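You operate a simulated robot arm through the tools that you are given. There is no shell and no other tool. Be economical: measure what you need, move in short steps, check, and stop when the job is done.

The job below is to be done with a simulated robot arm. You get a single attempt, and the scene is never put back.

JOB
Put things in order on the table top. At the end: the green lid tub is on the beige wooden trivet; the blue filter stands where the green lid tub stood; the brown-topped black pod (marked "DARK") stands where the purple tea packet (marked "SAGE") stood; the purple tea packet stands where the blue filter stood; whatever was shut is shut again. Leave all else as you found it, and nothing knocked over.

Only the result counts: the job must be done as asked and must still hold three seconds after the hand-in. Knocking over, shifting, dropping, spilling or breaking anything else fails it. A push-on lid holds only when it is set on centred and level and pressed home; a screw cap is set on level and turned clockwise until tight.

ROBOT AND FRAMES
A 6-joint arm with a two-finger parallel gripper, fixed in place. Base frame: the origin is at the foot of the arm, x ahead of it, y to its left, z up; the work surface is at about z = 75. Units: cm, rad, N and s.
With the tool pointing down near the work surface it reaches from about 18 to 64 cm from the base axis. Its first joint turns from -1.152 to 1.152 rad. Payload 2.7 kg.
Tool frame: the origin (TCP) lies between the finger pads and is the grasp point; the fingertips stand 2.3 cm ahead of it; z points along the fingers, y is the line along which they close. The gripper opens to 9.4 cm. The fingers are 3.8 cm wide and 1 cm thick; the gripper's body (5.4 by 9.6 cm) begins 3.9 cm behind the TCP.
Orientation is that of the tool frame in the base frame, as [roll, pitch, yaw] about the fixed x, y, z axes, in that order (R = Rz(yaw) Ry(pitch) Rx(roll)). With the fingers straight down and closing along the base's y, the tool's x points along the base's -x, its y along +y and its z along -z.

CONTROLS
- The arm moves only by the tool send_rows. Its argument "increments" is a list of rows, each a list of 3 entries, a list of its own where there are three numbers: the shift along the tool's x, y, z in cm, then the turn, a rotation vector about the tool's x, y, z in rad, then the closure, from 0 (fully open) to 1 (shut). In form: [[[tx, ty, tz], [wx, wy, wz], gripper], ...]. A call has 1 to 10 rows; each row shifts and turns the commanded pose from where the row before left it, along the tool's axes as they then stand. Each row takes 0.2 s and may step no farther than 5 cm and 0.15 rad from the row before; otherwise, or with a gripper value out of range, the whole call is refused. Where a pose cannot be reached the arm comes as near as it can. A force on the tool above 40 N (or 10 N above the force at the start of the call, whichever is more), or a blocked arm, ends the call early, and 0.2 s more pass. The fingers move at their own pace (about 4.5 cm/s each) and stop on an object; they squeeze with about 24 N. The grip force told is the motor's: it shows also when the fingers shut on nothing. Time passes only in rows, and 0.2 s behind the last, so rows that do not move let the fingers close. The reply holds the time, the measured pose of the TCP, the force on the tool along the base axes, the opening and the grip force, in the units named above and with some noise.
- Cameras (640 x 400 px; columns grow to the right, rows downward): "scene" is fixed at [6.96, -43.81, 138.15]; the picture's right is [0.70, -0.71, 0.00], its down [-0.50, -0.50, -0.70] and it looks along [0.50, 0.50, -0.71] (base axes); focal length 314 px, centre (320, 200). "wrist" rides on the gripper at [-3.9, 0, -4.4] in the tool frame; the picture's right is [0.00, -1.00, 0.00], its down [0.97, 0.00, -0.24] and it looks along [0.24, 0.00, 0.97] (tool axes); focal length 218 px, centre (320, 200).
- capture(camera): a new picture of that camera. No time passes.
- pixel_to_xyz(camera, pixels): for up to 12 pixels [column, row] of the newest picture of that camera ("zoom" is the newest enlarged one), the place [x, y, z] in the base frame of the surface seen there, good to about 0.2 cm, but the place of the scene camera against the robot may be out by one fixed shift of up to 1.8 cm in any direction. No time passes.
- zoom(camera, box): a new picture of the part [left, top, right, bottom] of that camera's present view, enlarged. No time passes.
- job_done(): hands the job in; it is judged then, once.

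Go step by step. Measure first, check grasps and placings, and put right what went wrong. The budget is 80 turns and 46 pictures, counting those below and the enlarged ones. Unless the task says otherwise, let go and move clear before handing in, and close with one line.

The tools are called after "Call:" as a command line: name --argument value ..., lists and objects as JSON in quotes. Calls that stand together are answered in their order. send_rows: Moves the arm, as the interface text tells. Its arguments: {"type":"object","properties":{"increments":{"type":"array","items":{"type":"array"}}},"required":["increments"]} The other tools are called the same way: capture (camera) takes a picture; pixel_to_xyz (camera, pixels) gives the place of the surface under pixels of a picture; zoom (camera, box) takes an enlarged picture of a part of a camera's view; job_done () hands the job in.

At the start:

```text
time: 0.0
tool_pos: [38.32, -3.37, 102.24]
ee_rot: [3.141, 0.002, -3.139]
ft_force: [0.2, -1.0, 0.0]
gripper_width: 9.4
grasp_force: 0.1
```

scene: 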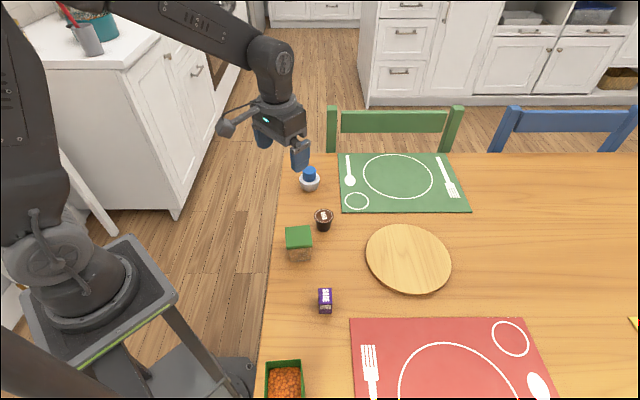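
wrist: 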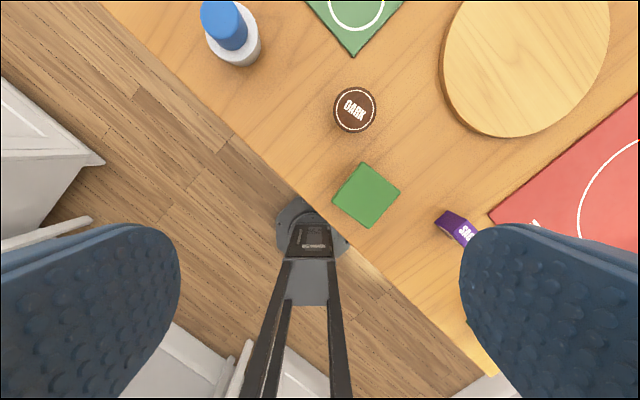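

The pictures show a blue-topped item (309,178), the DARK pod (324,218), the green-lidded tub (299,243), the SAGE packet (325,300) and the trivet (408,259). I'll enlarge and measure.

Call:
zoom --camera "scene" --box '[260, 150, 460, 320]'

Call:
zoom --camera "wrist" --box '[180, 0, 640, 290]'

Call:
pixel_to_xyz --camera "wrist" --pixels '[[224, 22], [248, 50], [354, 109], [366, 195], [364, 163], [333, 197], [368, 228], [400, 192], [452, 222], [525, 65], [442, 60], [300, 150]]'

Call:
pixel_to_xyz --camera "scene" --pixels '[[309, 172], [309, 184], [324, 214], [299, 237], [299, 254], [325, 294], [325, 307], [408, 255], [367, 258], [451, 258], [408, 224], [406, 291]]'

```text
2.35 times, centred on (360, 235) of scene
```

zoom: 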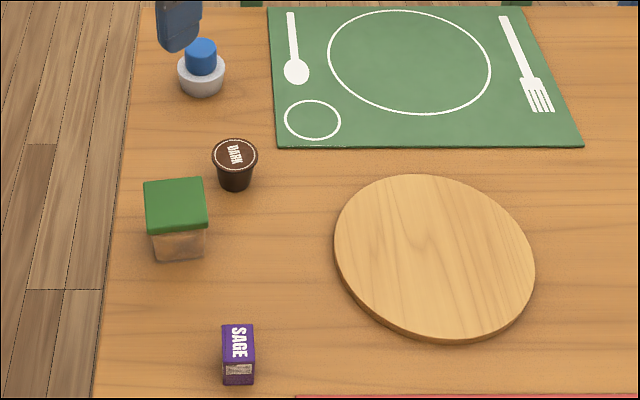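

```text
1.38 times, centred on (410, 145) of wrist
```

zoom: 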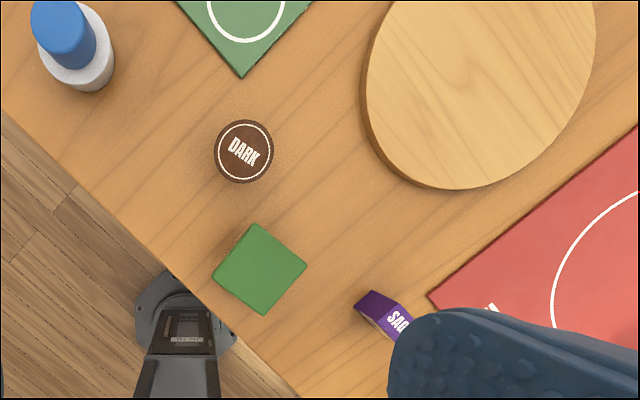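

```text
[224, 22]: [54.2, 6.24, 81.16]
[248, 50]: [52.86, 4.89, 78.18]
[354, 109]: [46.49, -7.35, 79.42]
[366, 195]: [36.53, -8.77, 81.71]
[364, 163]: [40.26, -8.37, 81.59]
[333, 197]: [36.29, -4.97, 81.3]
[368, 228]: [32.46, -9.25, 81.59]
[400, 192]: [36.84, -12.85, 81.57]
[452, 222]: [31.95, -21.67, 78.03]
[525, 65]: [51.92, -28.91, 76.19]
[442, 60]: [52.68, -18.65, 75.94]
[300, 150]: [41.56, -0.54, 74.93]
```

```text
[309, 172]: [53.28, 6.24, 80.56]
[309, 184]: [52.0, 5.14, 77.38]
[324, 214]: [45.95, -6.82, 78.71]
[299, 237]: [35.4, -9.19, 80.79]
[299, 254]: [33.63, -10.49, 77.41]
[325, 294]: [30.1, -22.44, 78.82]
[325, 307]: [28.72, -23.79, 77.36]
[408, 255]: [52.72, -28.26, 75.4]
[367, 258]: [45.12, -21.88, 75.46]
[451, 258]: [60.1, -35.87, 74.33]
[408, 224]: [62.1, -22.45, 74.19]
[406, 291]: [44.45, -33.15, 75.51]
```

The wrist view gives the table at z≈75, the trivet at 76.1 and the tub lid top at 81.6. I need to see how the blue item and the tub are built, so I'll zoom in close and move over the blue item.

Call:
send_rows --increments '[[[-3, 2, 2], [0, 0, 0], 0], [[-3, 2, 2], [0, 0, 0], 0], [[-3, 2, 2], [0, 0, 0], 0], [[-2, 2, 2], [0, 0, 0], 0], [[0, 0, 0], [0, 0, 0], 0]]'

Call:
zoom --camera "scene" --box '[280, 160, 344, 200]'

Call:
zoom --camera "scene" --box '[270, 215, 334, 265]'

Call:
capture --camera "wrist"

```text
time: 1.2
tool_pos: [49.45, 4.69, 94.3]
ee_rot: [-3.142, 0.003, -3.14]
ft_force: [-0.6, -0.6, 0.0]
gripper_width: 9.42
grasp_force: 0.0
```

```text
10.00 times, centred on (312, 180) of scene
```

zoom: 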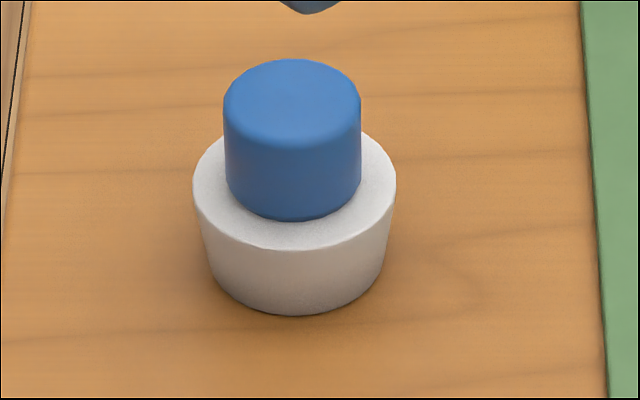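

```text
8.00 times, centred on (302, 240) of scene
```

zoom: 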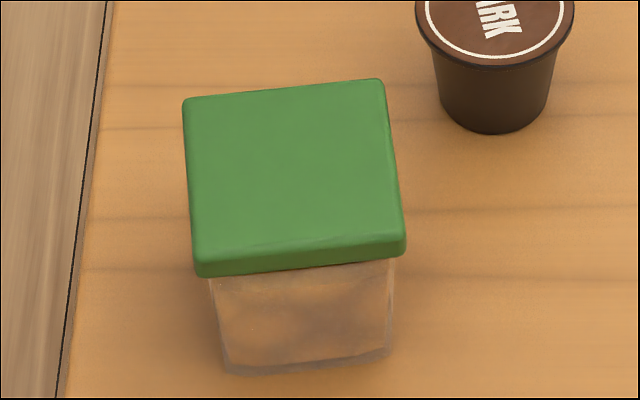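

```text
39 pictures are left
```

wrist: 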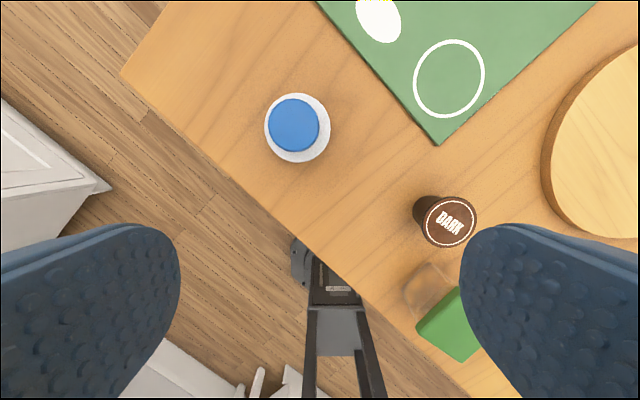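

The blue item is a blue cylinder on a tapered white base; it looks like one piece. I'll measure it closely.

Call:
pixel_to_xyz --camera "wrist" --pixels '[[294, 125], [272, 125], [318, 125], [294, 102], [265, 130], [329, 130], [297, 161], [450, 222], [428, 222], [475, 222], [450, 198], [450, 247]]'

Call:
zoom --camera "wrist" --box '[250, 80, 346, 180]'

Call:
pixel_to_xyz --camera "zoom" --pixels '[[320, 200], [320, 370], [200, 360], [450, 320]]'

```text
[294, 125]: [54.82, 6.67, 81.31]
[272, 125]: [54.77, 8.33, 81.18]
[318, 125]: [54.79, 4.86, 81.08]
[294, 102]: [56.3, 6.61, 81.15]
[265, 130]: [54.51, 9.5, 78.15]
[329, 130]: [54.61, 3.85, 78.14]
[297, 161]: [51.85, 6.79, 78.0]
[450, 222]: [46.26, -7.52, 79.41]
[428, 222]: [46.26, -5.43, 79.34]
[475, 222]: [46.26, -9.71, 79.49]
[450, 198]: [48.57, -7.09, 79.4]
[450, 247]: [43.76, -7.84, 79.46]
```

```text
4.00 times, centred on (298, 130) of wrist
```

zoom: 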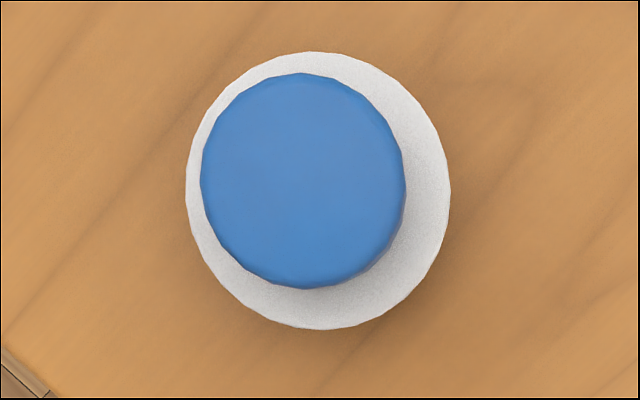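

```text
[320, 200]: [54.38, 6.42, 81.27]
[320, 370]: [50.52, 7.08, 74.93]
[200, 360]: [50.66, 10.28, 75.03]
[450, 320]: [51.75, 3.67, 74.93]
```

The filter's white base is 5.6 cm across, centred at about (54.6, 6.7), with its top at 81.2. Next I'll go above the tub at about (36.5, -8.9), turned by about 0.85 rad to line up with its sides.

Call:
send_rows --increments '[[[3.3, -3.4, 0], [0, 0, 0], 0], [[3.3, -3.4, 0], [0, 0, 0], 0], [[3.2, -3.4, 0], [0, 0, 0], 0], [[3.2, -3.4, 0], [0, 0, 0], 0], [[0, 0, 0], [0, 0, -0.14], 0], [[0, 0, 0], [0, 0, -0.14], 0], [[0, 0, 0], [0, 0, -0.14], 0], [[0, 0, 0], [0, 0, -0.14], 0], [[0, 0, 0], [0, 0, -0.14], 0], [[0, 0, 0], [0, 0, -0.14], 0]]'

Call:
capture --camera "wrist"

```text
time: 3.4
tool_pos: [36.37, -8.86, 94.26]
ee_rot: [3.14, 0.002, -2.297]
ft_force: [0.3, 0.2, 0.1]
gripper_width: 9.38
grasp_force: 0.0
```

```text
37 pictures are left
```

wrist: 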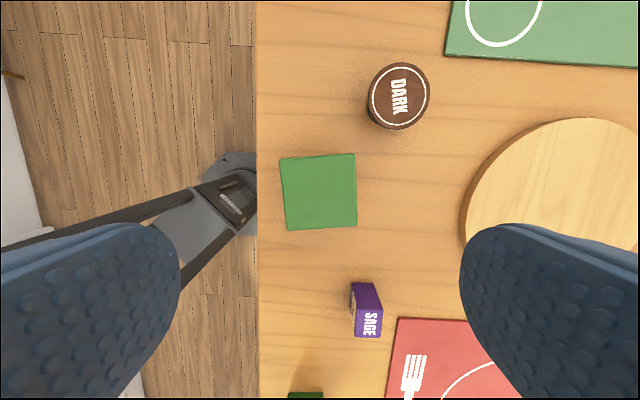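

The tub is almost aligned now, with lid corners near (281,159), (356,153), (357,227) and (287,230). I'll measure these and the packet.

Call:
pixel_to_xyz --camera "wrist" --pixels '[[283, 161], [354, 155], [355, 225], [289, 228], [320, 192], [360, 295], [377, 294], [380, 334], [358, 334], [352, 310], [400, 96], [310, 250]]'

Call:
zoom --camera "wrist" --box '[260, 130, 420, 350]'

```text
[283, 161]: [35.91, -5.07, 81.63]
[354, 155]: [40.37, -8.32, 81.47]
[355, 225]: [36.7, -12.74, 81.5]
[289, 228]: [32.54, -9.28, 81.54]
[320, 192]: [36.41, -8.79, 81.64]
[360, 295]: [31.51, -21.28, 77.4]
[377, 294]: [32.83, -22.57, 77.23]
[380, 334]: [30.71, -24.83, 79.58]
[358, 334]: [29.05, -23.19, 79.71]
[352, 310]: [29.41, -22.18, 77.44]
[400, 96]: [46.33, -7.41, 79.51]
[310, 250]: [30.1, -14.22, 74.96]
```

```text
1.82 times, centred on (340, 240) of wrist
```

zoom: 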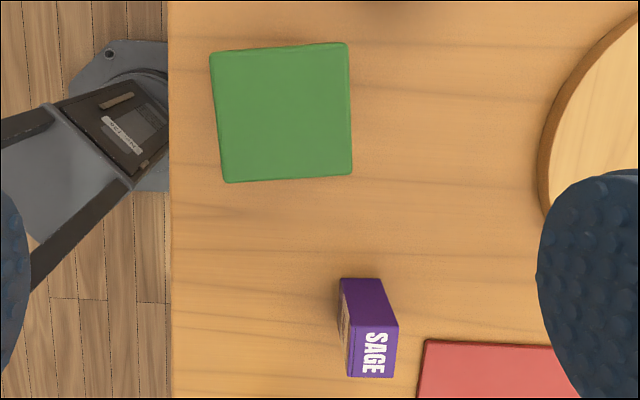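

The tub is centred at (36.4, -8.85), right under the tool, about 3° off in yaw. I'll correct that, descend to z≈78.6 and close.

Call:
send_rows --increments '[[[0, 0, 0], [0, 0, -0.05], 0], [[0, 0, 4], [0, 0, 0], 0], [[0, 0, 4], [0, 0, 0], 0], [[0, 0, 4], [0, 0, 0], 0], [[0, 0, 3.6], [0, 0, 0], 0], [[0, 0, 0], [0, 0, 0], 1], [[0, 0, 0], [0, 0, 0], 1], [[0, 0, 0], [0, 0, 0], 1], [[0, 0, 0], [0, 0, 0], 1], [[0, 0, 0], [0, 0, 0], 1]]'

Call:
zoom --camera "scene" --box '[260, 200, 340, 270]'

```text
time: 5.6
tool_pos: [36.25, -9.01, 78.84]
ee_rot: [-3.142, 0.004, -2.249]
ft_force: [-0.3, 0.6, 0.1]
gripper_width: 5.97
grasp_force: 24.6
```

```text
5.71 times, centred on (300, 235) of scene
```

zoom: 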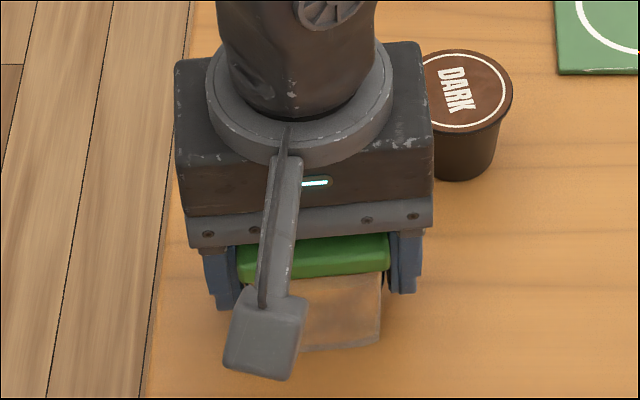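

The fingers closed at 5.97 cm on the lid skirt. I'll lift slightly and check that the body comes along.

Call:
send_rows --increments '[[[0, 0, -0.4], [0, 0, 0], 1], [[0, 0, -0.6], [0, 0, 0], 1], [[0, 0, -0.5], [0, 0, 0], 1], [[0, 0, 0], [0, 0, 0], 1]]'

Call:
zoom --camera "scene" --box '[260, 200, 340, 270]'

```text
time: 6.6
tool_pos: [36.17, -9.06, 80.13]
ee_rot: [-3.142, 0.002, -2.25]
ft_force: [0.1, 0.0, 0.2]
gripper_width: 5.96
grasp_force: 24.2
```

```text
5.71 times, centred on (300, 235) of scene
```

zoom: 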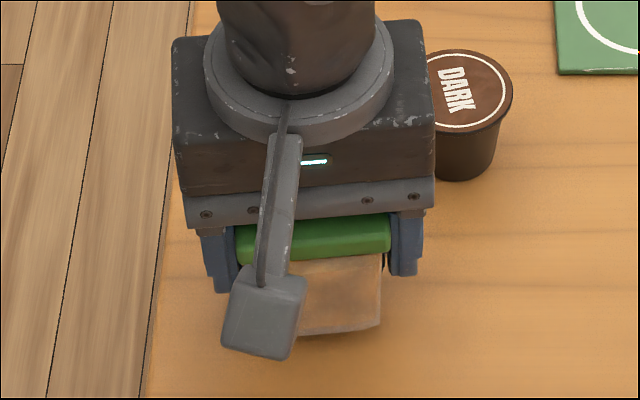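

The body seems to follow; I'll lift further and recheck.

Call:
send_rows --increments '[[[0, 0, -2], [0, 0, 0], 1], [[0, 0, -2], [0, 0, 0], 1], [[0, 0, -2], [0, 0, 0], 1], [[0, 0, 0], [0, 0, 0], 1]]'

Call:
zoom --camera "scene" --box '[260, 180, 340, 260]'

```text
time: 7.6
tool_pos: [36.23, -8.91, 86.09]
ee_rot: [3.14, 0.002, -2.249]
ft_force: [0.5, -0.5, -1.0]
gripper_width: 5.97
grasp_force: 24.1
```

```text
5.00 times, centred on (300, 220) of scene
```

zoom: 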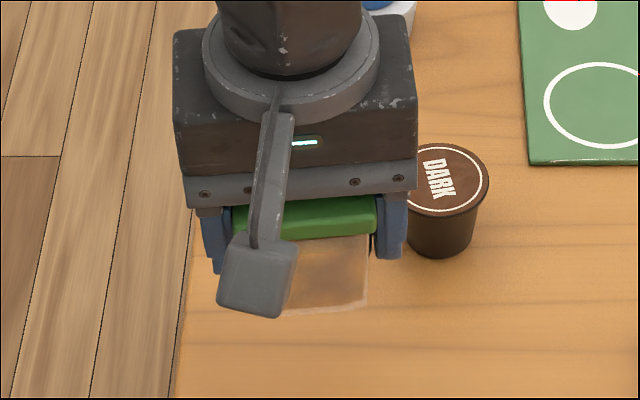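

The lid holds and the tub hangs level, with its bottom 3.8 cm below the TCP. I'll carry it to above the trivet at about (53, -27.8).

Call:
send_rows --increments '[[[0.3, -2, 0], [0, 0, 0], 1], [[0.69, -4.1, 0], [0, 0, 0], 1], [[0.69, -4.1, 0], [0, 0, 0], 1], [[0.69, -4.1, 0], [0, 0, 0], 1], [[0.69, -4.1, 0], [0, 0, 0], 1], [[0.69, -4.1, 0], [0, 0, 0], 1], [[0.4, -2.4, 0], [0, 0, 0], 1], [[0, 0, 0], [0, 0, 0], 1]]'

Call:
capture --camera "scene"

Call:
capture --camera "wrist"

```text
time: 9.4
tool_pos: [53.2, -27.7, 86.07]
ee_rot: [3.141, 0.001, -2.25]
ft_force: [-0.7, -0.1, -0.9]
gripper_width: 5.97
grasp_force: 23.8
```

```text
32 pictures are left
```

scene: 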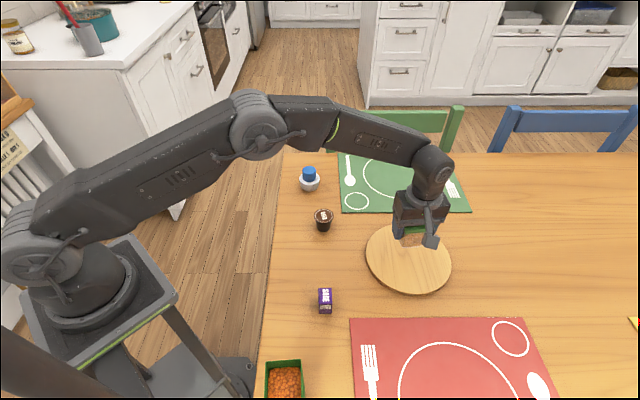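

```text
31 pictures are left
```

wrist: 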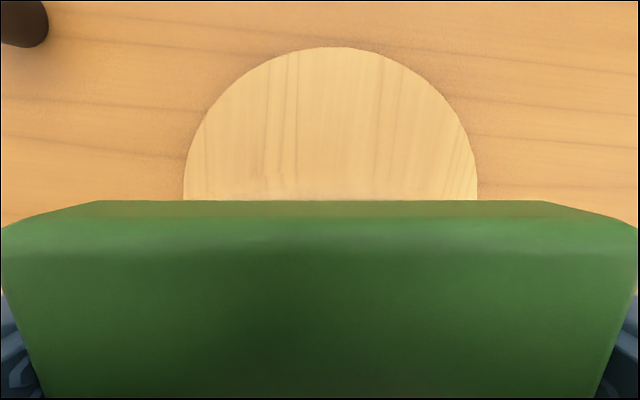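

The trivet's rim shows at (335,47), (184,195) and (477,195); I'll measure it to fix its centre.

Call:
pixel_to_xyz --camera "wrist" --pixels '[[335, 50], [188, 195], [474, 195], [215, 125], [440, 115], [330, 150]]'

```text
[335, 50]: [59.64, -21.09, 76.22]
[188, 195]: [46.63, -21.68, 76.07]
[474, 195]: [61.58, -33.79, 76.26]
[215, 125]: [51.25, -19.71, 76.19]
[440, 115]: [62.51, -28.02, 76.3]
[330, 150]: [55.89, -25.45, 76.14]
```

The trivet's centre is about (53.4, -28.55) with its top at 76.2, so the TCP should end near z=80.0. I'll centre and lower to just above contact.

Call:
send_rows --increments '[[[0.54, -0.69, 0], [0, 0, 0], 1], [[0, 0, 2], [0, 0, 0], 1], [[0, 0, 2], [0, 0, 0], 1], [[0, 0, 1.2], [0, 0, 0], 1], [[0, 0, 0.5], [0, 0, 0], 1], [[0, 0, 0.2], [0, 0, 0], 1], [[0, 0, 0], [0, 0, 0], 1]]'

Call:
zoom --camera "scene" --box '[360, 200, 460, 300]'

```text
time: 11.0
tool_pos: [53.34, -28.58, 80.2]
ee_rot: [-3.141, 0.001, -2.249]
ft_force: [-0.1, 0.0, -1.6]
gripper_width: 5.99
grasp_force: 24.0
```

```text
4.00 times, centred on (410, 250) of scene
```

zoom: 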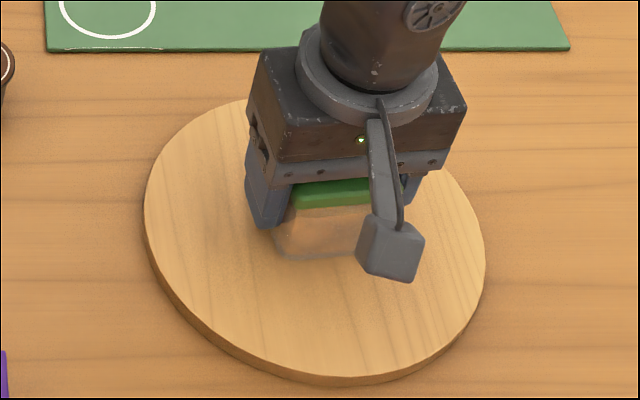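

It's nearly down with no contact yet; I'll lower in tiny steps until the force rises.

Call:
send_rows --increments '[[[0, 0, 0.1], [0, 0, 0], 1], [[0, 0, 0.1], [0, 0, 0], 1], [[0, 0, 0.1], [0, 0, 0], 1], [[0, 0, 0], [0, 0, 0], 1]]'

```text
time: 12.0
tool_pos: [53.35, -28.66, 80.1]
ee_rot: [-3.139, 0.002, -2.25]
ft_force: [-3.5, 0.3, 12.7]
gripper_width: 5.98
grasp_force: 23.9
```

The tub is down: 12.7 N at z=80.1. I'll relax by 0.15, open and rise.

Call:
send_rows --increments '[[[0, 0, -0.15], [0, 0, 0], 1], [[0, 0, 0], [0, 0, 0], 0.7], [[0, 0, 0], [0, 0, 0], 0], [[0, 0, 0], [0, 0, 0], 0], [[0, 0, 0], [0, 0, 0], 0], [[0, 0, -3], [0, 0, 0], 0], [[0, 0, -4], [0, 0, 0], 0], [[0, 0, -4], [0, 0, 0], 0], [[0, 0, 0], [0, 0, 0], 0]]'

Call:
zoom --camera "scene" --box '[360, 200, 460, 300]'

Call:
capture --camera "wrist"

Call:
pixel_to_xyz --camera "wrist" --pixels '[[320, 180], [320, 200], [300, 190], [340, 190]]'

```text
time: 14.0
tool_pos: [53.24, -28.63, 91.01]
ee_rot: [-3.141, 0.003, -2.249]
ft_force: [1.2, -0.6, 0.6]
gripper_width: 9.39
grasp_force: 0.1
```

```text
4.00 times, centred on (410, 250) of scene
```

zoom: 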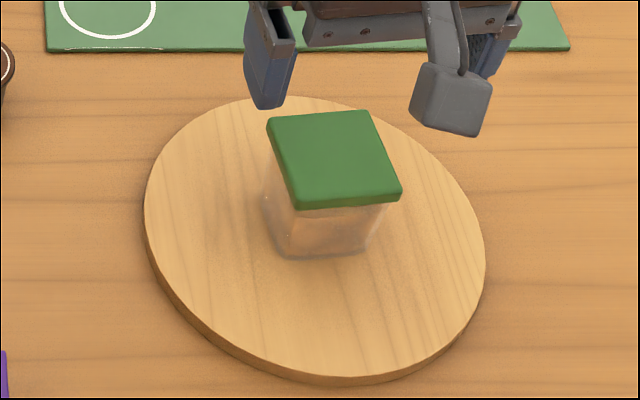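

```text
28 pictures are left
```

wrist: 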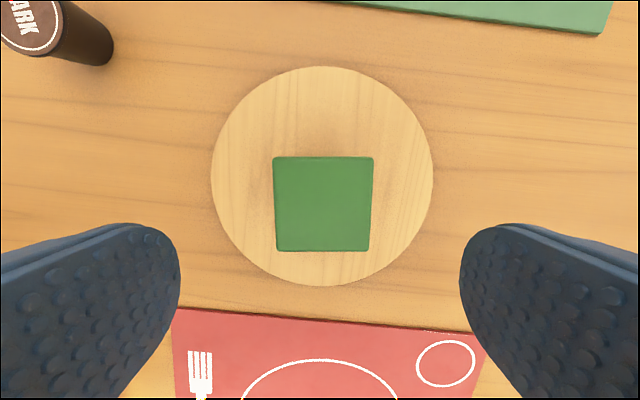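

```text
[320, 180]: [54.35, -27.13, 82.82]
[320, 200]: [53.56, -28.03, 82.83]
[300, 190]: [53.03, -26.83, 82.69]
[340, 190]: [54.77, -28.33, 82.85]
```

The tub stands shut on the trivet, with the lid top at 82.8 as it should be. Now I'll move over the filter at (54.65, 6.65).

Call:
send_rows --increments '[[[-3.54, 2.63, 0], [0, 0, 0], 0], [[-3.54, 2.63, 0], [0, 0, 0], 0], [[-3.54, 2.63, 0], [0, 0, 0], 0], [[-3.54, 2.63, 0], [0, 0, 0], 0], [[-3.54, 2.63, 0], [0, 0, 0], 0], [[-3.54, 2.63, 0], [0, 0, 0], 0], [[-3.54, 2.63, 0], [0, 0, 0], 0], [[-3.54, 2.63, 0], [0, 0, 0], 0], [[0, 0, 0], [0, 0, 0], 0]]'

Call:
capture --camera "wrist"

```text
time: 16.0
tool_pos: [54.73, 6.55, 91.23]
ee_rot: [-3.141, 0.004, -2.251]
ft_force: [-0.4, -0.4, 1.0]
gripper_width: 9.38
grasp_force: 0.2
```

```text
27 pictures are left
```

wrist: 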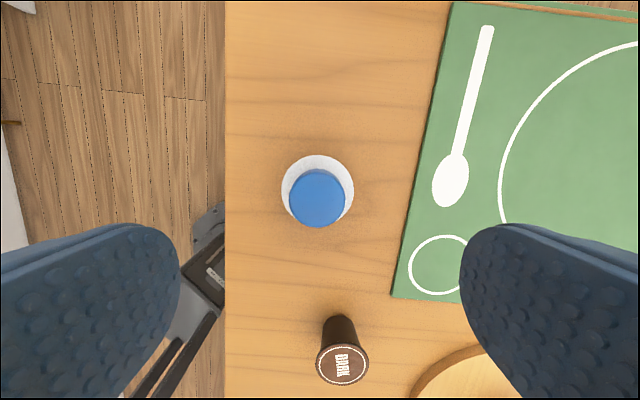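

Call:
pixel_to_xyz --camera "wrist" --pixels '[[293, 198], [342, 198], [318, 173], [318, 222], [283, 188], [352, 186], [317, 157]]'

```text
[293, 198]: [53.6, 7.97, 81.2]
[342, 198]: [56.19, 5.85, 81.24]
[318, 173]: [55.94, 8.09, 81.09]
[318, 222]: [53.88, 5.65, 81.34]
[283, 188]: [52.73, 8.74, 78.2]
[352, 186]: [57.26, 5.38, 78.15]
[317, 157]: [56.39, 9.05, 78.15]
```

The blue top is centred at (54.9, 6.9). I'll align, descend to z≈80.8 around the blue cylinder, close, and do a 1 cm test lift.

Call:
send_rows --increments '[[[-0.35, 0.13, 3.4], [0, 0, 0], 0], [[0, 0, 3.5], [0, 0, 0], 0], [[0, 0, 3.5], [0, 0, 0], 0.3], [[0, 0, 0], [0, 0, 0], 0.5], [[0, 0, 0], [0, 0, 0], 1], [[0, 0, 0], [0, 0, 0], 1], [[0, 0, 0], [0, 0, 0], 1], [[0, 0, 0], [0, 0, 0], 1], [[0, 0, -0.5], [0, 0, 0], 1], [[0, 0, -0.5], [0, 0, 0], 1]]'

Call:
zoom --camera "scene" --box '[280, 155, 344, 205]'

```text
time: 18.2
tool_pos: [54.92, 6.98, 81.57]
ee_rot: [-3.142, 0.002, -2.25]
ft_force: [0.1, 0.3, -1.8]
gripper_width: 3.89
grasp_force: 23.6
```

```text
8.00 times, centred on (312, 180) of scene
```

zoom: 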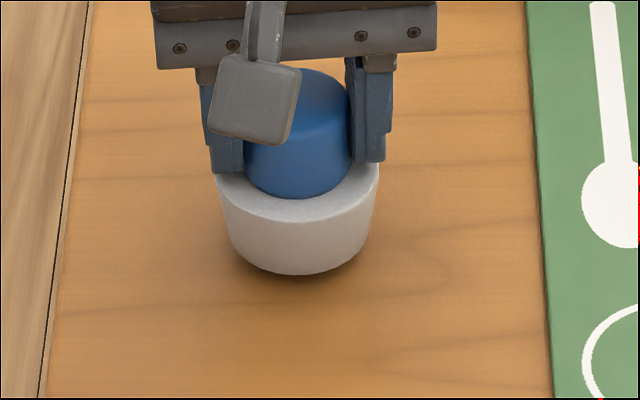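

The whole filter lifts as one piece, 1.8 N. I'll carry it to the tub's old spot at (36.4, -8.85).

Call:
send_rows --increments '[[[0, 0, -3], [0, 0, 0], 1], [[0, 0, -3], [0, 0, 0], 1], [[2, 0.37, 0], [0, 0, 0], 1], [[4, 0.74, 0], [0, 0, 0], 1], [[4, 0.74, 0], [0, 0, 0], 1], [[4, 0.74, 0], [0, 0, 0], 1], [[4, 0.74, 0], [0, 0, 0], 1], [[4, 0.74, 0], [0, 0, 0], 1], [[1.94, 0.37, 0], [0, 0, 0], 1], [[0, 0, 0], [0, 0, 0], 1]]'

```text
time: 20.4
tool_pos: [36.29, -9.07, 87.68]
ee_rot: [3.141, 0.001, -2.25]
ft_force: [0.0, -0.3, -0.9]
gripper_width: 3.89
grasp_force: 23.8
```

It's over the spot, and I'll fine-tune by 0.2 cm and lower to just above contact.

Call:
send_rows --increments '[[[-0.2, 0.05, 2.5], [0, 0, 0], 1], [[0, 0, 2.5], [0, 0, 0], 1], [[0, 0, 1.2], [0, 0, 0], 1], [[0, 0, 0.5], [0, 0, 0], 1], [[0, 0, 0.2], [0, 0, 0], 1], [[0, 0, 0.1], [0, 0, 0], 1], [[0, 0, 0], [0, 0, 0], 1]]'

```text
time: 22.0
tool_pos: [36.54, -8.67, 80.71]
ee_rot: [-3.136, 0.005, -2.249]
ft_force: [-1.7, -0.3, 22.7]
gripper_width: 3.92
grasp_force: 23.8
```

Contact was made with 22.7 N, so the base is on the table. I'll relax by 0.25, release and rise.

Call:
send_rows --increments '[[[0, 0, -0.22], [0, 0, 0], 1], [[0, 0, 0], [0, 0, 0], 1], [[0, 0, 0], [0, 0, 0], 0.5], [[0, 0, 0], [0, 0, 0], 0.3], [[0, 0, 0], [0, 0, 0], 0], [[0, 0, 0], [0, 0, 0], 0], [[0, 0, -3], [0, 0, 0], 0], [[0, 0, -4], [0, 0, 0], 0], [[0, 0, -4], [0, 0, 0], 0], [[0, 0, 0], [0, 0, 0], 0]]'

Call:
capture --camera "wrist"

Call:
pixel_to_xyz --camera "wrist" --pixels '[[293, 198], [342, 198], [318, 175], [318, 220]]'

```text
time: 24.2
tool_pos: [36.56, -8.59, 91.79]
ee_rot: [3.14, 0.002, -2.25]
ft_force: [0.2, -0.6, 0.5]
gripper_width: 9.4
grasp_force: 0.1
```

```text
25 pictures are left
```

wrist: 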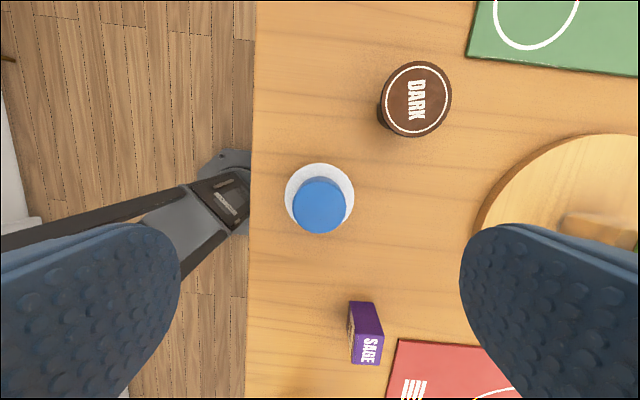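

```text
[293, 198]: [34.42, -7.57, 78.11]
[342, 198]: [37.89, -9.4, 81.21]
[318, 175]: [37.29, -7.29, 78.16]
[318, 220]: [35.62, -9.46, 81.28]
```

The filter stands at the tub's old spot. Next I'll look at the SAGE packet from above.

Call:
send_rows --increments '[[[3.9, -1.1, 0], [0, 0, 0], 0], [[3.9, -1.1, 0], [0, 0, 0], 0], [[3.9, -1.1, 0], [0, 0, 0], 0], [[3.9, -1.1, 0], [0, 0, 0], 0], [[0, 0, 0], [0, 0, 0], 0]]'

Call:
zoom --camera "wrist" --box '[240, 130, 400, 250]'

Call:
zoom --camera "scene" --box '[300, 275, 348, 325]'

Call:
capture --camera "wrist"

```text
time: 25.4
tool_pos: [29.87, -23.64, 91.67]
ee_rot: [3.141, 0.001, -2.25]
ft_force: [0.4, -0.2, 0.1]
gripper_width: 9.38
grasp_force: 0.0
```

```text
3.33 times, centred on (320, 190) of wrist
```

zoom: 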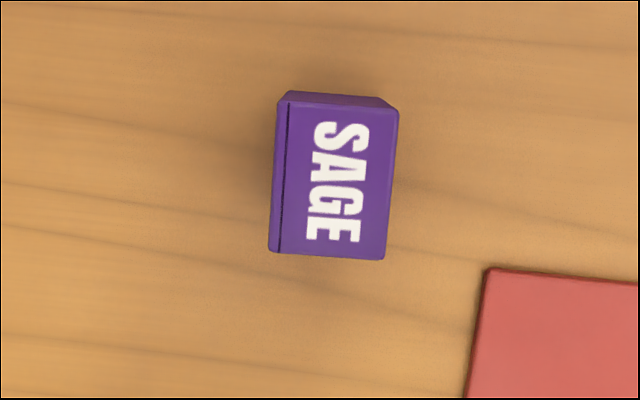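

```text
8.00 times, centred on (324, 300) of scene
```

zoom: 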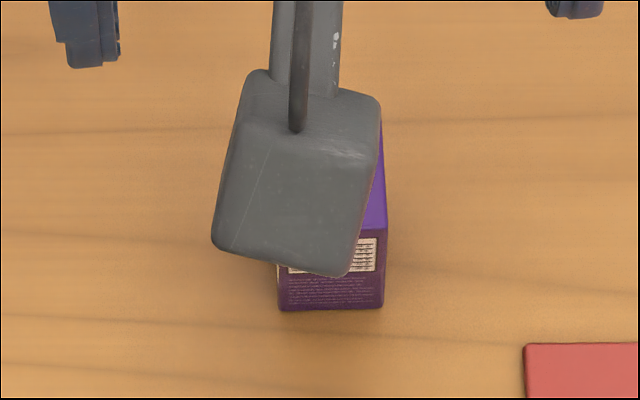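

```text
22 pictures are left
```

wrist: 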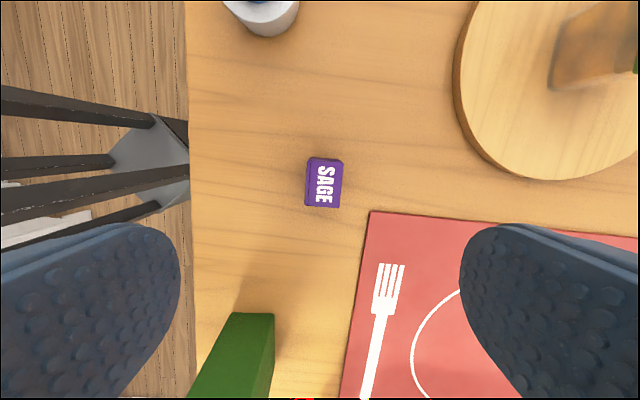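

The packet's top face corners are about (310,161), (344,162), (339,208) and (305,205). I'll measure these and the nearby green box.

Call:
pixel_to_xyz --camera "wrist" --pixels '[[311, 162], [342, 164], [338, 206], [306, 204], [324, 184], [240, 316], [272, 316], [268, 345], [330, 158], [380, 215], [350, 380], [260, 330]]'

```text
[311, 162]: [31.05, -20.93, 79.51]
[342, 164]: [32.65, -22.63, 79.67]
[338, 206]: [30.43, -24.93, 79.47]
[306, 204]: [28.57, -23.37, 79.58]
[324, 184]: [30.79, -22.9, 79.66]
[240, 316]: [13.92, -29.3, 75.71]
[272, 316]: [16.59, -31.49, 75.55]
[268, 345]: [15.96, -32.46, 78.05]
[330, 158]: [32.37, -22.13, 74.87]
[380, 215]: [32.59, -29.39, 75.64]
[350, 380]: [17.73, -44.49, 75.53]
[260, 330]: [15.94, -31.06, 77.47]
```

The packet is centred at (30.7, -22.95), 2.4 cm across, turned about 6° from the tool. I'll align, descend partly open to z≈78.6 and grip it.

Call:
send_rows --increments '[[[-1.06, -0.21, 0], [0, 0, 0], 0.4], [[0, 0, 0], [0, 0, 0.1], 0.4], [[0, 0, 4], [0, 0, 0], 0.4], [[0, 0, 4], [0, 0, 0], 0.4], [[0, 0, 4], [0, 0, 0], 0.4], [[0, 0, 1], [0, 0, 0], 0.4], [[0, 0, 0], [0, 0, 0], 1], [[0, 0, 0], [0, 0, 0], 1], [[0, 0, 0], [0, 0, 0], 1], [[0, 0, 0], [0, 0, 0], 1]]'

Call:
zoom --camera "scene" --box '[290, 250, 360, 320]'

```text
time: 27.6
tool_pos: [30.8, -23.03, 78.98]
ee_rot: [3.141, 0.003, -2.351]
ft_force: [0.3, -0.5, -0.6]
gripper_width: 2.68
grasp_force: 23.8
```

```text
5.71 times, centred on (325, 285) of scene
```

zoom: 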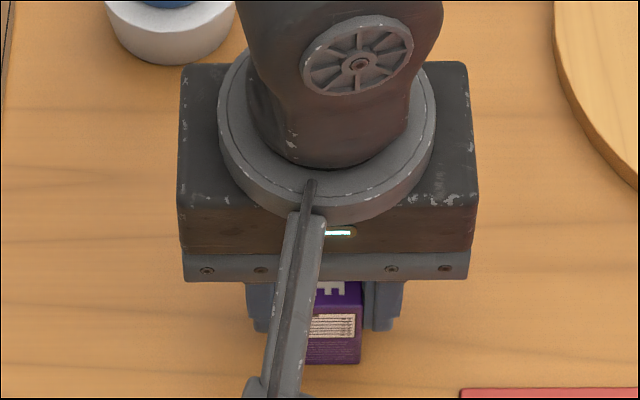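

The packet is gripped at 2.68 cm. I'll lift it 9 cm, to clear the filter, and carry it toward (54.85, 6.9).

Call:
send_rows --increments '[[[0, 0, -1], [0, 0, 0], 1], [[0, 0, -4], [0, 0, 0], 1], [[0, 0, -4], [0, 0, 0], 1], [[-2, 0.2, 0], [0, 0, 0], 1], [[-4, 0.41, 0], [0, 0, 0], 1], [[-4, 0.41, 0], [0, 0, 0], 1], [[-4, 0.41, 0], [0, 0, 0], 1], [[-4, 0.41, 0], [0, 0, 0], 1], [[-4, 0.41, 0], [0, 0, 0], 1], [[0, 0, 0], [0, 0, 0], 1]]'

Call:
send_rows --increments '[[[-4, 0.41, 0], [0, 0, 0], 1], [[-4, 0.41, 0], [0, 0, 0], 1], [[-4, 0.41, 0], [0, 0, 0], 1], [[-3, 0.3, 0], [0, 0, 0], 1], [[-1.19, 0.2, 0], [0, 0, 0], 1], [[0, 0, 0], [0, 0, 0], 1]]'

Call:
capture --camera "scene"

```text
time: 29.8
tool_pos: [44.81, -5.6, 88.01]
ee_rot: [-3.141, 0.002, -2.352]
ft_force: [-0.3, -0.2, 0.1]
gripper_width: 2.66
grasp_force: 23.8
```

```text
time: 31.2
tool_pos: [54.9, 7.15, 87.84]
ee_rot: [3.141, 0.003, -2.35]
ft_force: [0.3, 0.0, 1.5]
gripper_width: 2.66
grasp_force: 24.4
```

```text
20 pictures are left
```

scene: 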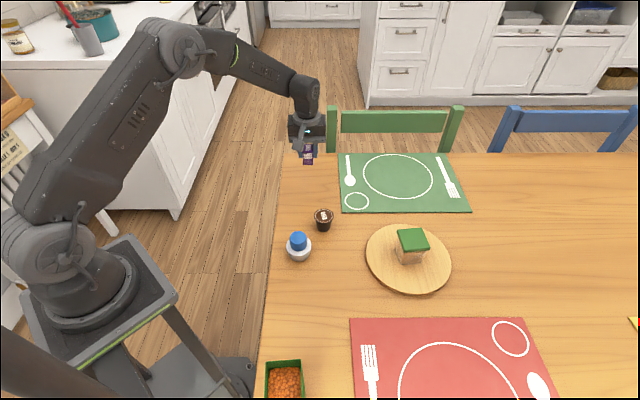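

All is well, with the packet held over the filter's old spot. I'll lower it to just above the table.

Call:
send_rows --increments '[[[0.15, -0.1, 3], [0, 0, 0], 1], [[0, 0, 3], [0, 0, 0], 1], [[0, 0, 1.8], [0, 0, 0], 1], [[0, 0, 0.5], [0, 0, 0], 1], [[0, 0, 0.2], [0, 0, 0], 1], [[0, 0, 0], [0, 0, 0], 1]]'

```text
time: 32.6
tool_pos: [54.98, 6.81, 79.42]
ee_rot: [-3.14, 0.002, -2.351]
ft_force: [0.6, -0.2, 0.2]
gripper_width: 2.7
grasp_force: 23.5
```

Call:
send_rows --increments '[[[0, 0, 0.15], [0, 0, 0], 1], [[0, 0, 0.15], [0, 0, 0], 1], [[0, 0, 0.1], [0, 0, 0], 1], [[0, 0, 0], [0, 0, 0], 1]]'

```text
time: 33.6
tool_pos: [55.0, 6.77, 78.95]
ee_rot: [-3.14, 0.0, -2.35]
ft_force: [-0.2, -0.2, 0.2]
gripper_width: 2.69
grasp_force: 24.4
```

At z=78.95 there's still no contact force (0.2 N). I'll continue in 0.1 cm steps.

Call:
send_rows --increments '[[[0, 0, 0.1], [0, 0, 0], 1], [[0, 0, 0.1], [0, 0, 0], 1], [[0, 0, 0], [0, 0, 0], 1]]'

Call:
zoom --camera "scene" --box '[280, 150, 340, 200]'

```text
time: 34.4
tool_pos: [54.88, 6.78, 78.95]
ee_rot: [-3.14, 0.002, -2.35]
ft_force: [1.1, -2.1, 4.9]
gripper_width: 2.69
grasp_force: 24.1
```

```text
8.00 times, centred on (310, 175) of scene
```

zoom: 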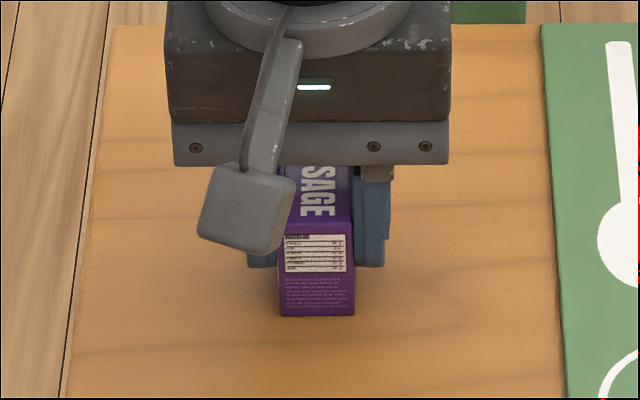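

Contact is at 4.9 N and the packet stands upright. I'll release and rise.

Call:
send_rows --increments '[[[0, 0, -0.06], [0, 0, 0], 1], [[0, 0, 0], [0, 0, 0], 0.65], [[0, 0, 0], [0, 0, 0], 0.5], [[0, 0, 0], [0, 0, 0], 0.4], [[0, 0, 0], [0, 0, 0], 0.4], [[0, 0, -3], [0, 0, 0], 0.4], [[0, 0, -4], [0, 0, 0], 0.2], [[0, 0, -4], [0, 0, 0], 0], [[0, 0, 0], [0, 0, 0], 0]]'

Call:
capture --camera "wrist"

```text
time: 36.4
tool_pos: [54.72, 6.79, 89.6]
ee_rot: [-3.141, 0.002, -2.35]
ft_force: [-0.2, 0.4, -0.9]
gripper_width: 9.42
grasp_force: 0.0
```

```text
18 pictures are left
```

wrist: 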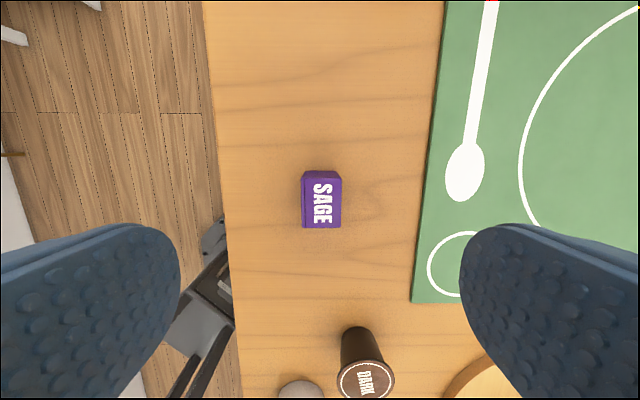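

The SAGE packet stands upright in place. Now I'll move over the pod at about (46.3, -7.45).

Call:
pixel_to_xyz --camera "wrist" --pixels '[[304, 182], [340, 182], [338, 226], [304, 226]]'

Call:
send_rows --increments '[[[4, -1, 0], [0, 0, 0], 0], [[4, -1, 0], [0, 0, 0], 0], [[4, -1, 0], [0, 0, 0], 0], [[4, -1, 0], [0, 0, 0], 0], [[0, 0, 0], [0, 0, 0], 0]]'

Call:
capture --camera "wrist"

```text
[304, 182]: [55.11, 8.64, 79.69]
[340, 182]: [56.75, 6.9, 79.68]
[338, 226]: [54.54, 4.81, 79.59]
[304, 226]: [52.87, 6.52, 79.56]
```

```text
time: 37.6
tool_pos: [46.3, -7.2, 89.77]
ee_rot: [-3.141, 0.002, -2.349]
ft_force: [0.7, 0.3, 0.6]
gripper_width: 9.38
grasp_force: 0.0
```

```text
17 pictures are left
```

wrist: 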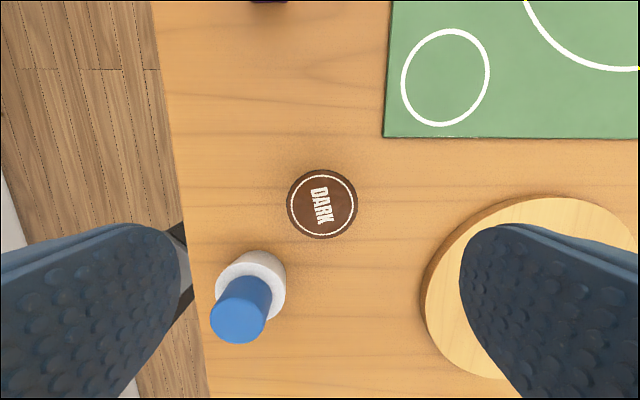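

Call:
pixel_to_xyz --camera "wrist" --pixels '[[289, 204], [356, 204], [322, 171], [322, 236], [322, 204], [239, 308], [262, 268]]'

```text
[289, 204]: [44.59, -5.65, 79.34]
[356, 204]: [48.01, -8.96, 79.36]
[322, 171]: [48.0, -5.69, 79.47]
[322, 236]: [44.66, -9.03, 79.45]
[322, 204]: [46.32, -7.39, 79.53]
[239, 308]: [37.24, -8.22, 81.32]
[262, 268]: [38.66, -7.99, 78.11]
```

The pod is centred at (46.3, -7.35), 4.75 cm across. I'll descend to z≈78.6 and grip the rim.

Call:
send_rows --increments '[[[0.1, -0.05, 3.5], [0, 0, 0], 0], [[0, 0, 3.5], [0, 0, 0], 0], [[0, 0, 3.5], [0, 0, 0], 0], [[0, 0, 0.7], [0, 0, 0], 0], [[0, 0, 0], [0, 0, 0], 1], [[0, 0, 0], [0, 0, 0], 1], [[0, 0, 0], [0, 0, 0], 1], [[0, 0, 0], [0, 0, 0], 1], [[0, 0, 0], [0, 0, 0], 1]]'

Call:
send_rows --increments '[[[0, 0, -0.5], [0, 0, 0], 1], [[0, 0, -1], [0, 0, 0], 1], [[0, 0, 0], [0, 0, 0], 1]]'

Call:
zoom --camera "scene" --box '[280, 180, 370, 250]'

```text
time: 39.6
tool_pos: [46.39, -7.62, 78.68]
ee_rot: [3.141, 0.001, -2.351]
ft_force: [-0.8, -0.4, -0.1]
gripper_width: 4.91
grasp_force: 24.1
```

```text
time: 40.4
tool_pos: [46.43, -7.51, 80.1]
ee_rot: [-3.141, 0.001, -2.349]
ft_force: [0.0, -0.7, -0.2]
gripper_width: 4.89
grasp_force: 23.7
```

```text
5.71 times, centred on (325, 215) of scene
```

zoom: 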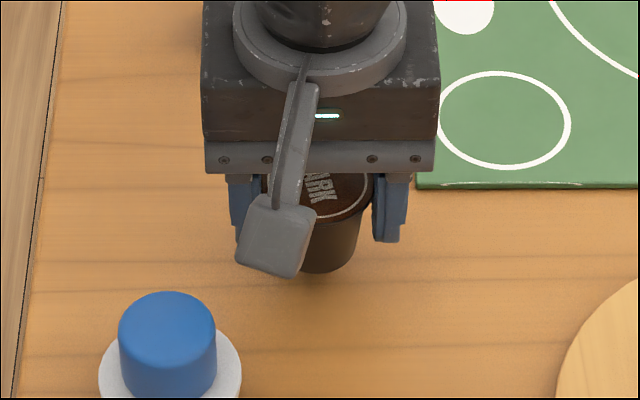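

The pod lifts level. I'll raise it by 8 cm and carry it to the packet's old spot at (30.7, -22.95).

Call:
send_rows --increments '[[[0, 0, -4], [0, 0, 0], 1], [[0, 0, -4], [0, 0, 0], 1], [[2, 0.02, 0], [0, 0, 0], 1], [[4, 0.06, 0], [0, 0, 0], 1], [[4, 0.06, 0], [0, 0, 0], 1], [[4, 0.06, 0], [0, 0, 0], 1], [[4, 0.06, 0], [0, 0, 0], 1], [[3, 0.06, 0], [0, 0, 0], 1], [[1, 0, 0], [0, 0, 0], 1], [[0, 0, 0], [0, 0, 0], 1]]'

Call:
zoom --camera "scene" --box '[270, 230, 370, 320]'

```text
time: 42.6
tool_pos: [30.82, -23.0, 88.12]
ee_rot: [3.141, 0.003, -2.349]
ft_force: [1.0, 0.1, -0.6]
gripper_width: 4.92
grasp_force: 24.1
```

```text
4.44 times, centred on (320, 275) of scene
```

zoom: 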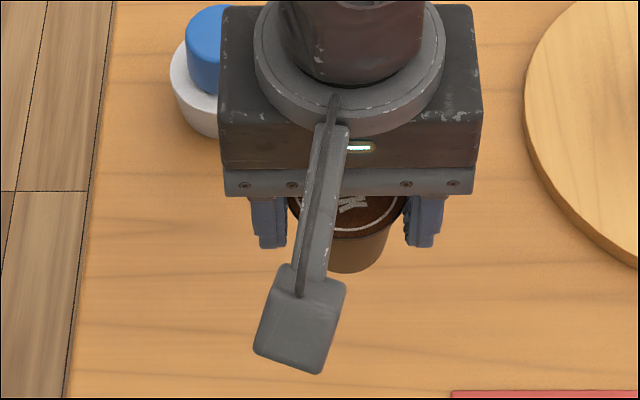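

The pod is on target. I'll lower it to just above the table.

Call:
send_rows --increments '[[[0, 0, 3], [0, 0, 0], 1], [[0, 0, 3], [0, 0, 0], 1], [[0, 0, 2], [0, 0, 0], 1], [[0, 0, 0.7], [0, 0, 0], 1], [[0, 0, 0.4], [0, 0, 0], 1], [[0, 0, 0.15], [0, 0, 0], 1], [[0, 0, 0], [0, 0, 0], 1]]'

```text
time: 44.2
tool_pos: [30.77, -22.89, 78.83]
ee_rot: [-3.141, 0.002, -2.35]
ft_force: [-0.6, -0.1, -0.7]
gripper_width: 4.89
grasp_force: 23.7
```

Call:
send_rows --increments '[[[0, 0, 0.1], [0, 0, 0], 1], [[0, 0, 0.1], [0, 0, 0], 1], [[0, 0, 0], [0, 0, 0], 1]]'

```text
time: 45.0
tool_pos: [30.79, -22.82, 78.62]
ee_rot: [3.142, 0.002, -2.351]
ft_force: [-1.4, 0.1, 3.7]
gripper_width: 4.9
grasp_force: 23.7
```

Contact is at 3.7 N. I'll release gently, rise and inspect.

Call:
send_rows --increments '[[[0, 0, -0.04], [0, 0, 0], 1], [[0, 0, 0], [0, 0, 0], 0.4], [[0, 0, 0], [0, 0, 0], 0.25], [[0, 0, 0], [0, 0, 0], 0.2], [[0, 0, 0], [0, 0, 0], 0.1], [[0, 0, -3], [0, 0, 0], 0.1], [[0, 0, -4], [0, 0, 0], 0], [[0, 0, -5], [0, 0, 0], 0], [[0, 0, -5], [0, 0, 0], 0], [[0, 0, 0], [0, 0, 0], 0]]'

Call:
capture --camera "wrist"

Call:
capture --camera "scene"

```text
time: 47.2
tool_pos: [30.53, -22.69, 95.81]
ee_rot: [-3.141, 0.002, -2.348]
ft_force: [-0.3, 0.9, -1.2]
gripper_width: 9.4
grasp_force: 0.0
```

```text
14 pictures are left
```

wrist: 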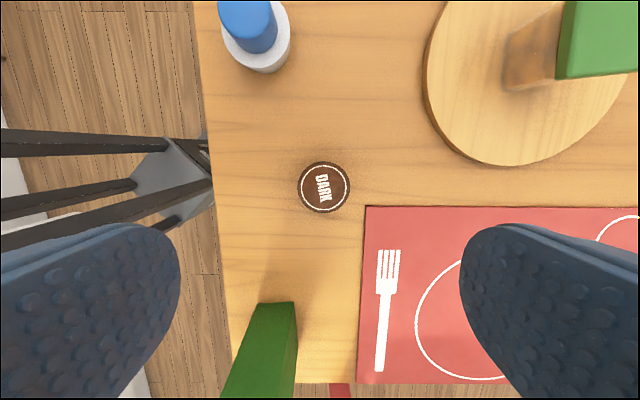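

```text
13 pictures are left
```

scene: 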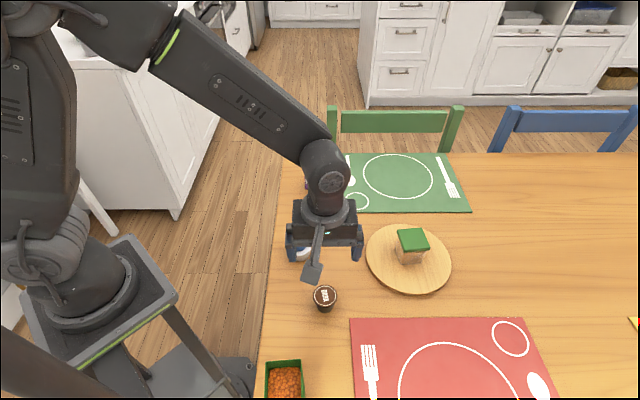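

Everything stands. As a final check I'll enlarge the tub and measure the pod and filter positions.

Call:
zoom --camera "scene" --box '[380, 220, 444, 270]'

Call:
pixel_to_xyz --camera "wrist" --pixels '[[324, 187], [300, 187], [348, 187], [324, 163], [324, 211], [263, 69], [288, 40], [224, 40]]'

```text
8.00 times, centred on (412, 245) of scene
```

zoom: 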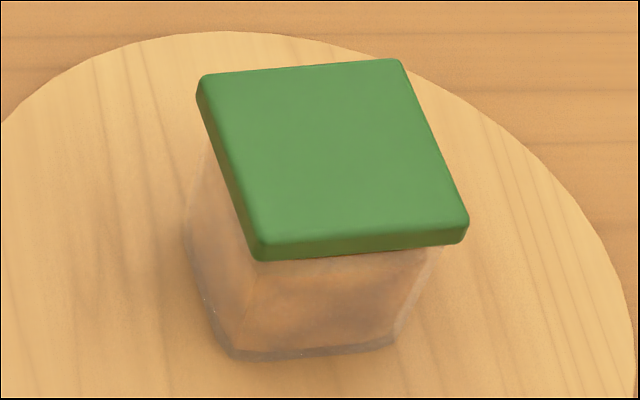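

```text
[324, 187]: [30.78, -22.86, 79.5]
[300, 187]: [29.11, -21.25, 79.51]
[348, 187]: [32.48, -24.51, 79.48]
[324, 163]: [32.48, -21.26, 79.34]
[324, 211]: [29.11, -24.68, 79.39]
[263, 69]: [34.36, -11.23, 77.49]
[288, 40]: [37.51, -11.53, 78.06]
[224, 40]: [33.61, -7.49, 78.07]
```

The tub lid is flush and the pod is at (30.8, -22.9). I'll verify the filter's position from straight above.

Call:
send_rows --increments '[[[-4, -0.5, 0], [0, 0, 0], 0], [[-4, 1, 0], [0, 0, 0], 0], [[-4, 1, 0], [0, 0, 0], 0], [[-2.5, 4, 0], [0, 0, 0], 0], [[0, 0, 0], [0, 0, 0], 0]]'

Call:
capture --camera "wrist"

```text
time: 48.4
tool_pos: [37.2, -8.64, 95.88]
ee_rot: [3.141, 0.003, -2.351]
ft_force: [0.5, 0.8, -0.6]
gripper_width: 9.39
grasp_force: 0.1
```

```text
11 pictures are left
```

wrist: 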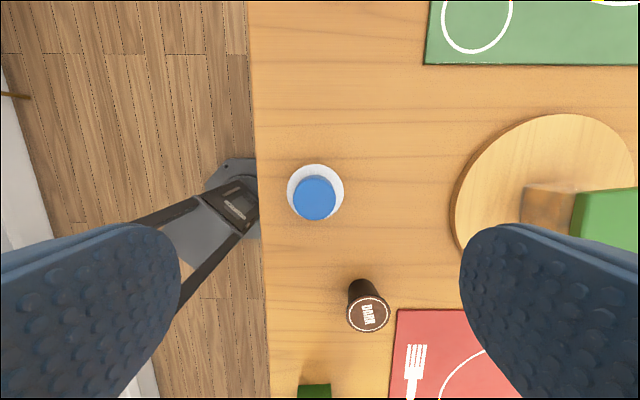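

Call:
pixel_to_xyz --camera "wrist" --pixels '[[295, 198], [334, 198], [314, 179], [314, 217], [314, 198], [316, 166], [289, 190], [342, 190]]'

```text
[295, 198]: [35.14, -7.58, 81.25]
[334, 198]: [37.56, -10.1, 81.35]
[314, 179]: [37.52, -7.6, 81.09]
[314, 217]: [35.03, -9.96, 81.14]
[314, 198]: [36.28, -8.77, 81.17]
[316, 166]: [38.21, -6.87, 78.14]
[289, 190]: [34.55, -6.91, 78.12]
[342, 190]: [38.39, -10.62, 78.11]
```

The filter is centred at (36.3, -8.8), exactly on the tub's old spot. The arm is clear and everything is in place, so I'll hand in.

Call:
job_done

```text
The job is handed in.
```

The job is done and handed in: the shut tub is on the trivet, the filter stands where the tub stood, the SAGE packet where the filter stood, and the DARK pod where the packet stood, with nothing knocked over.
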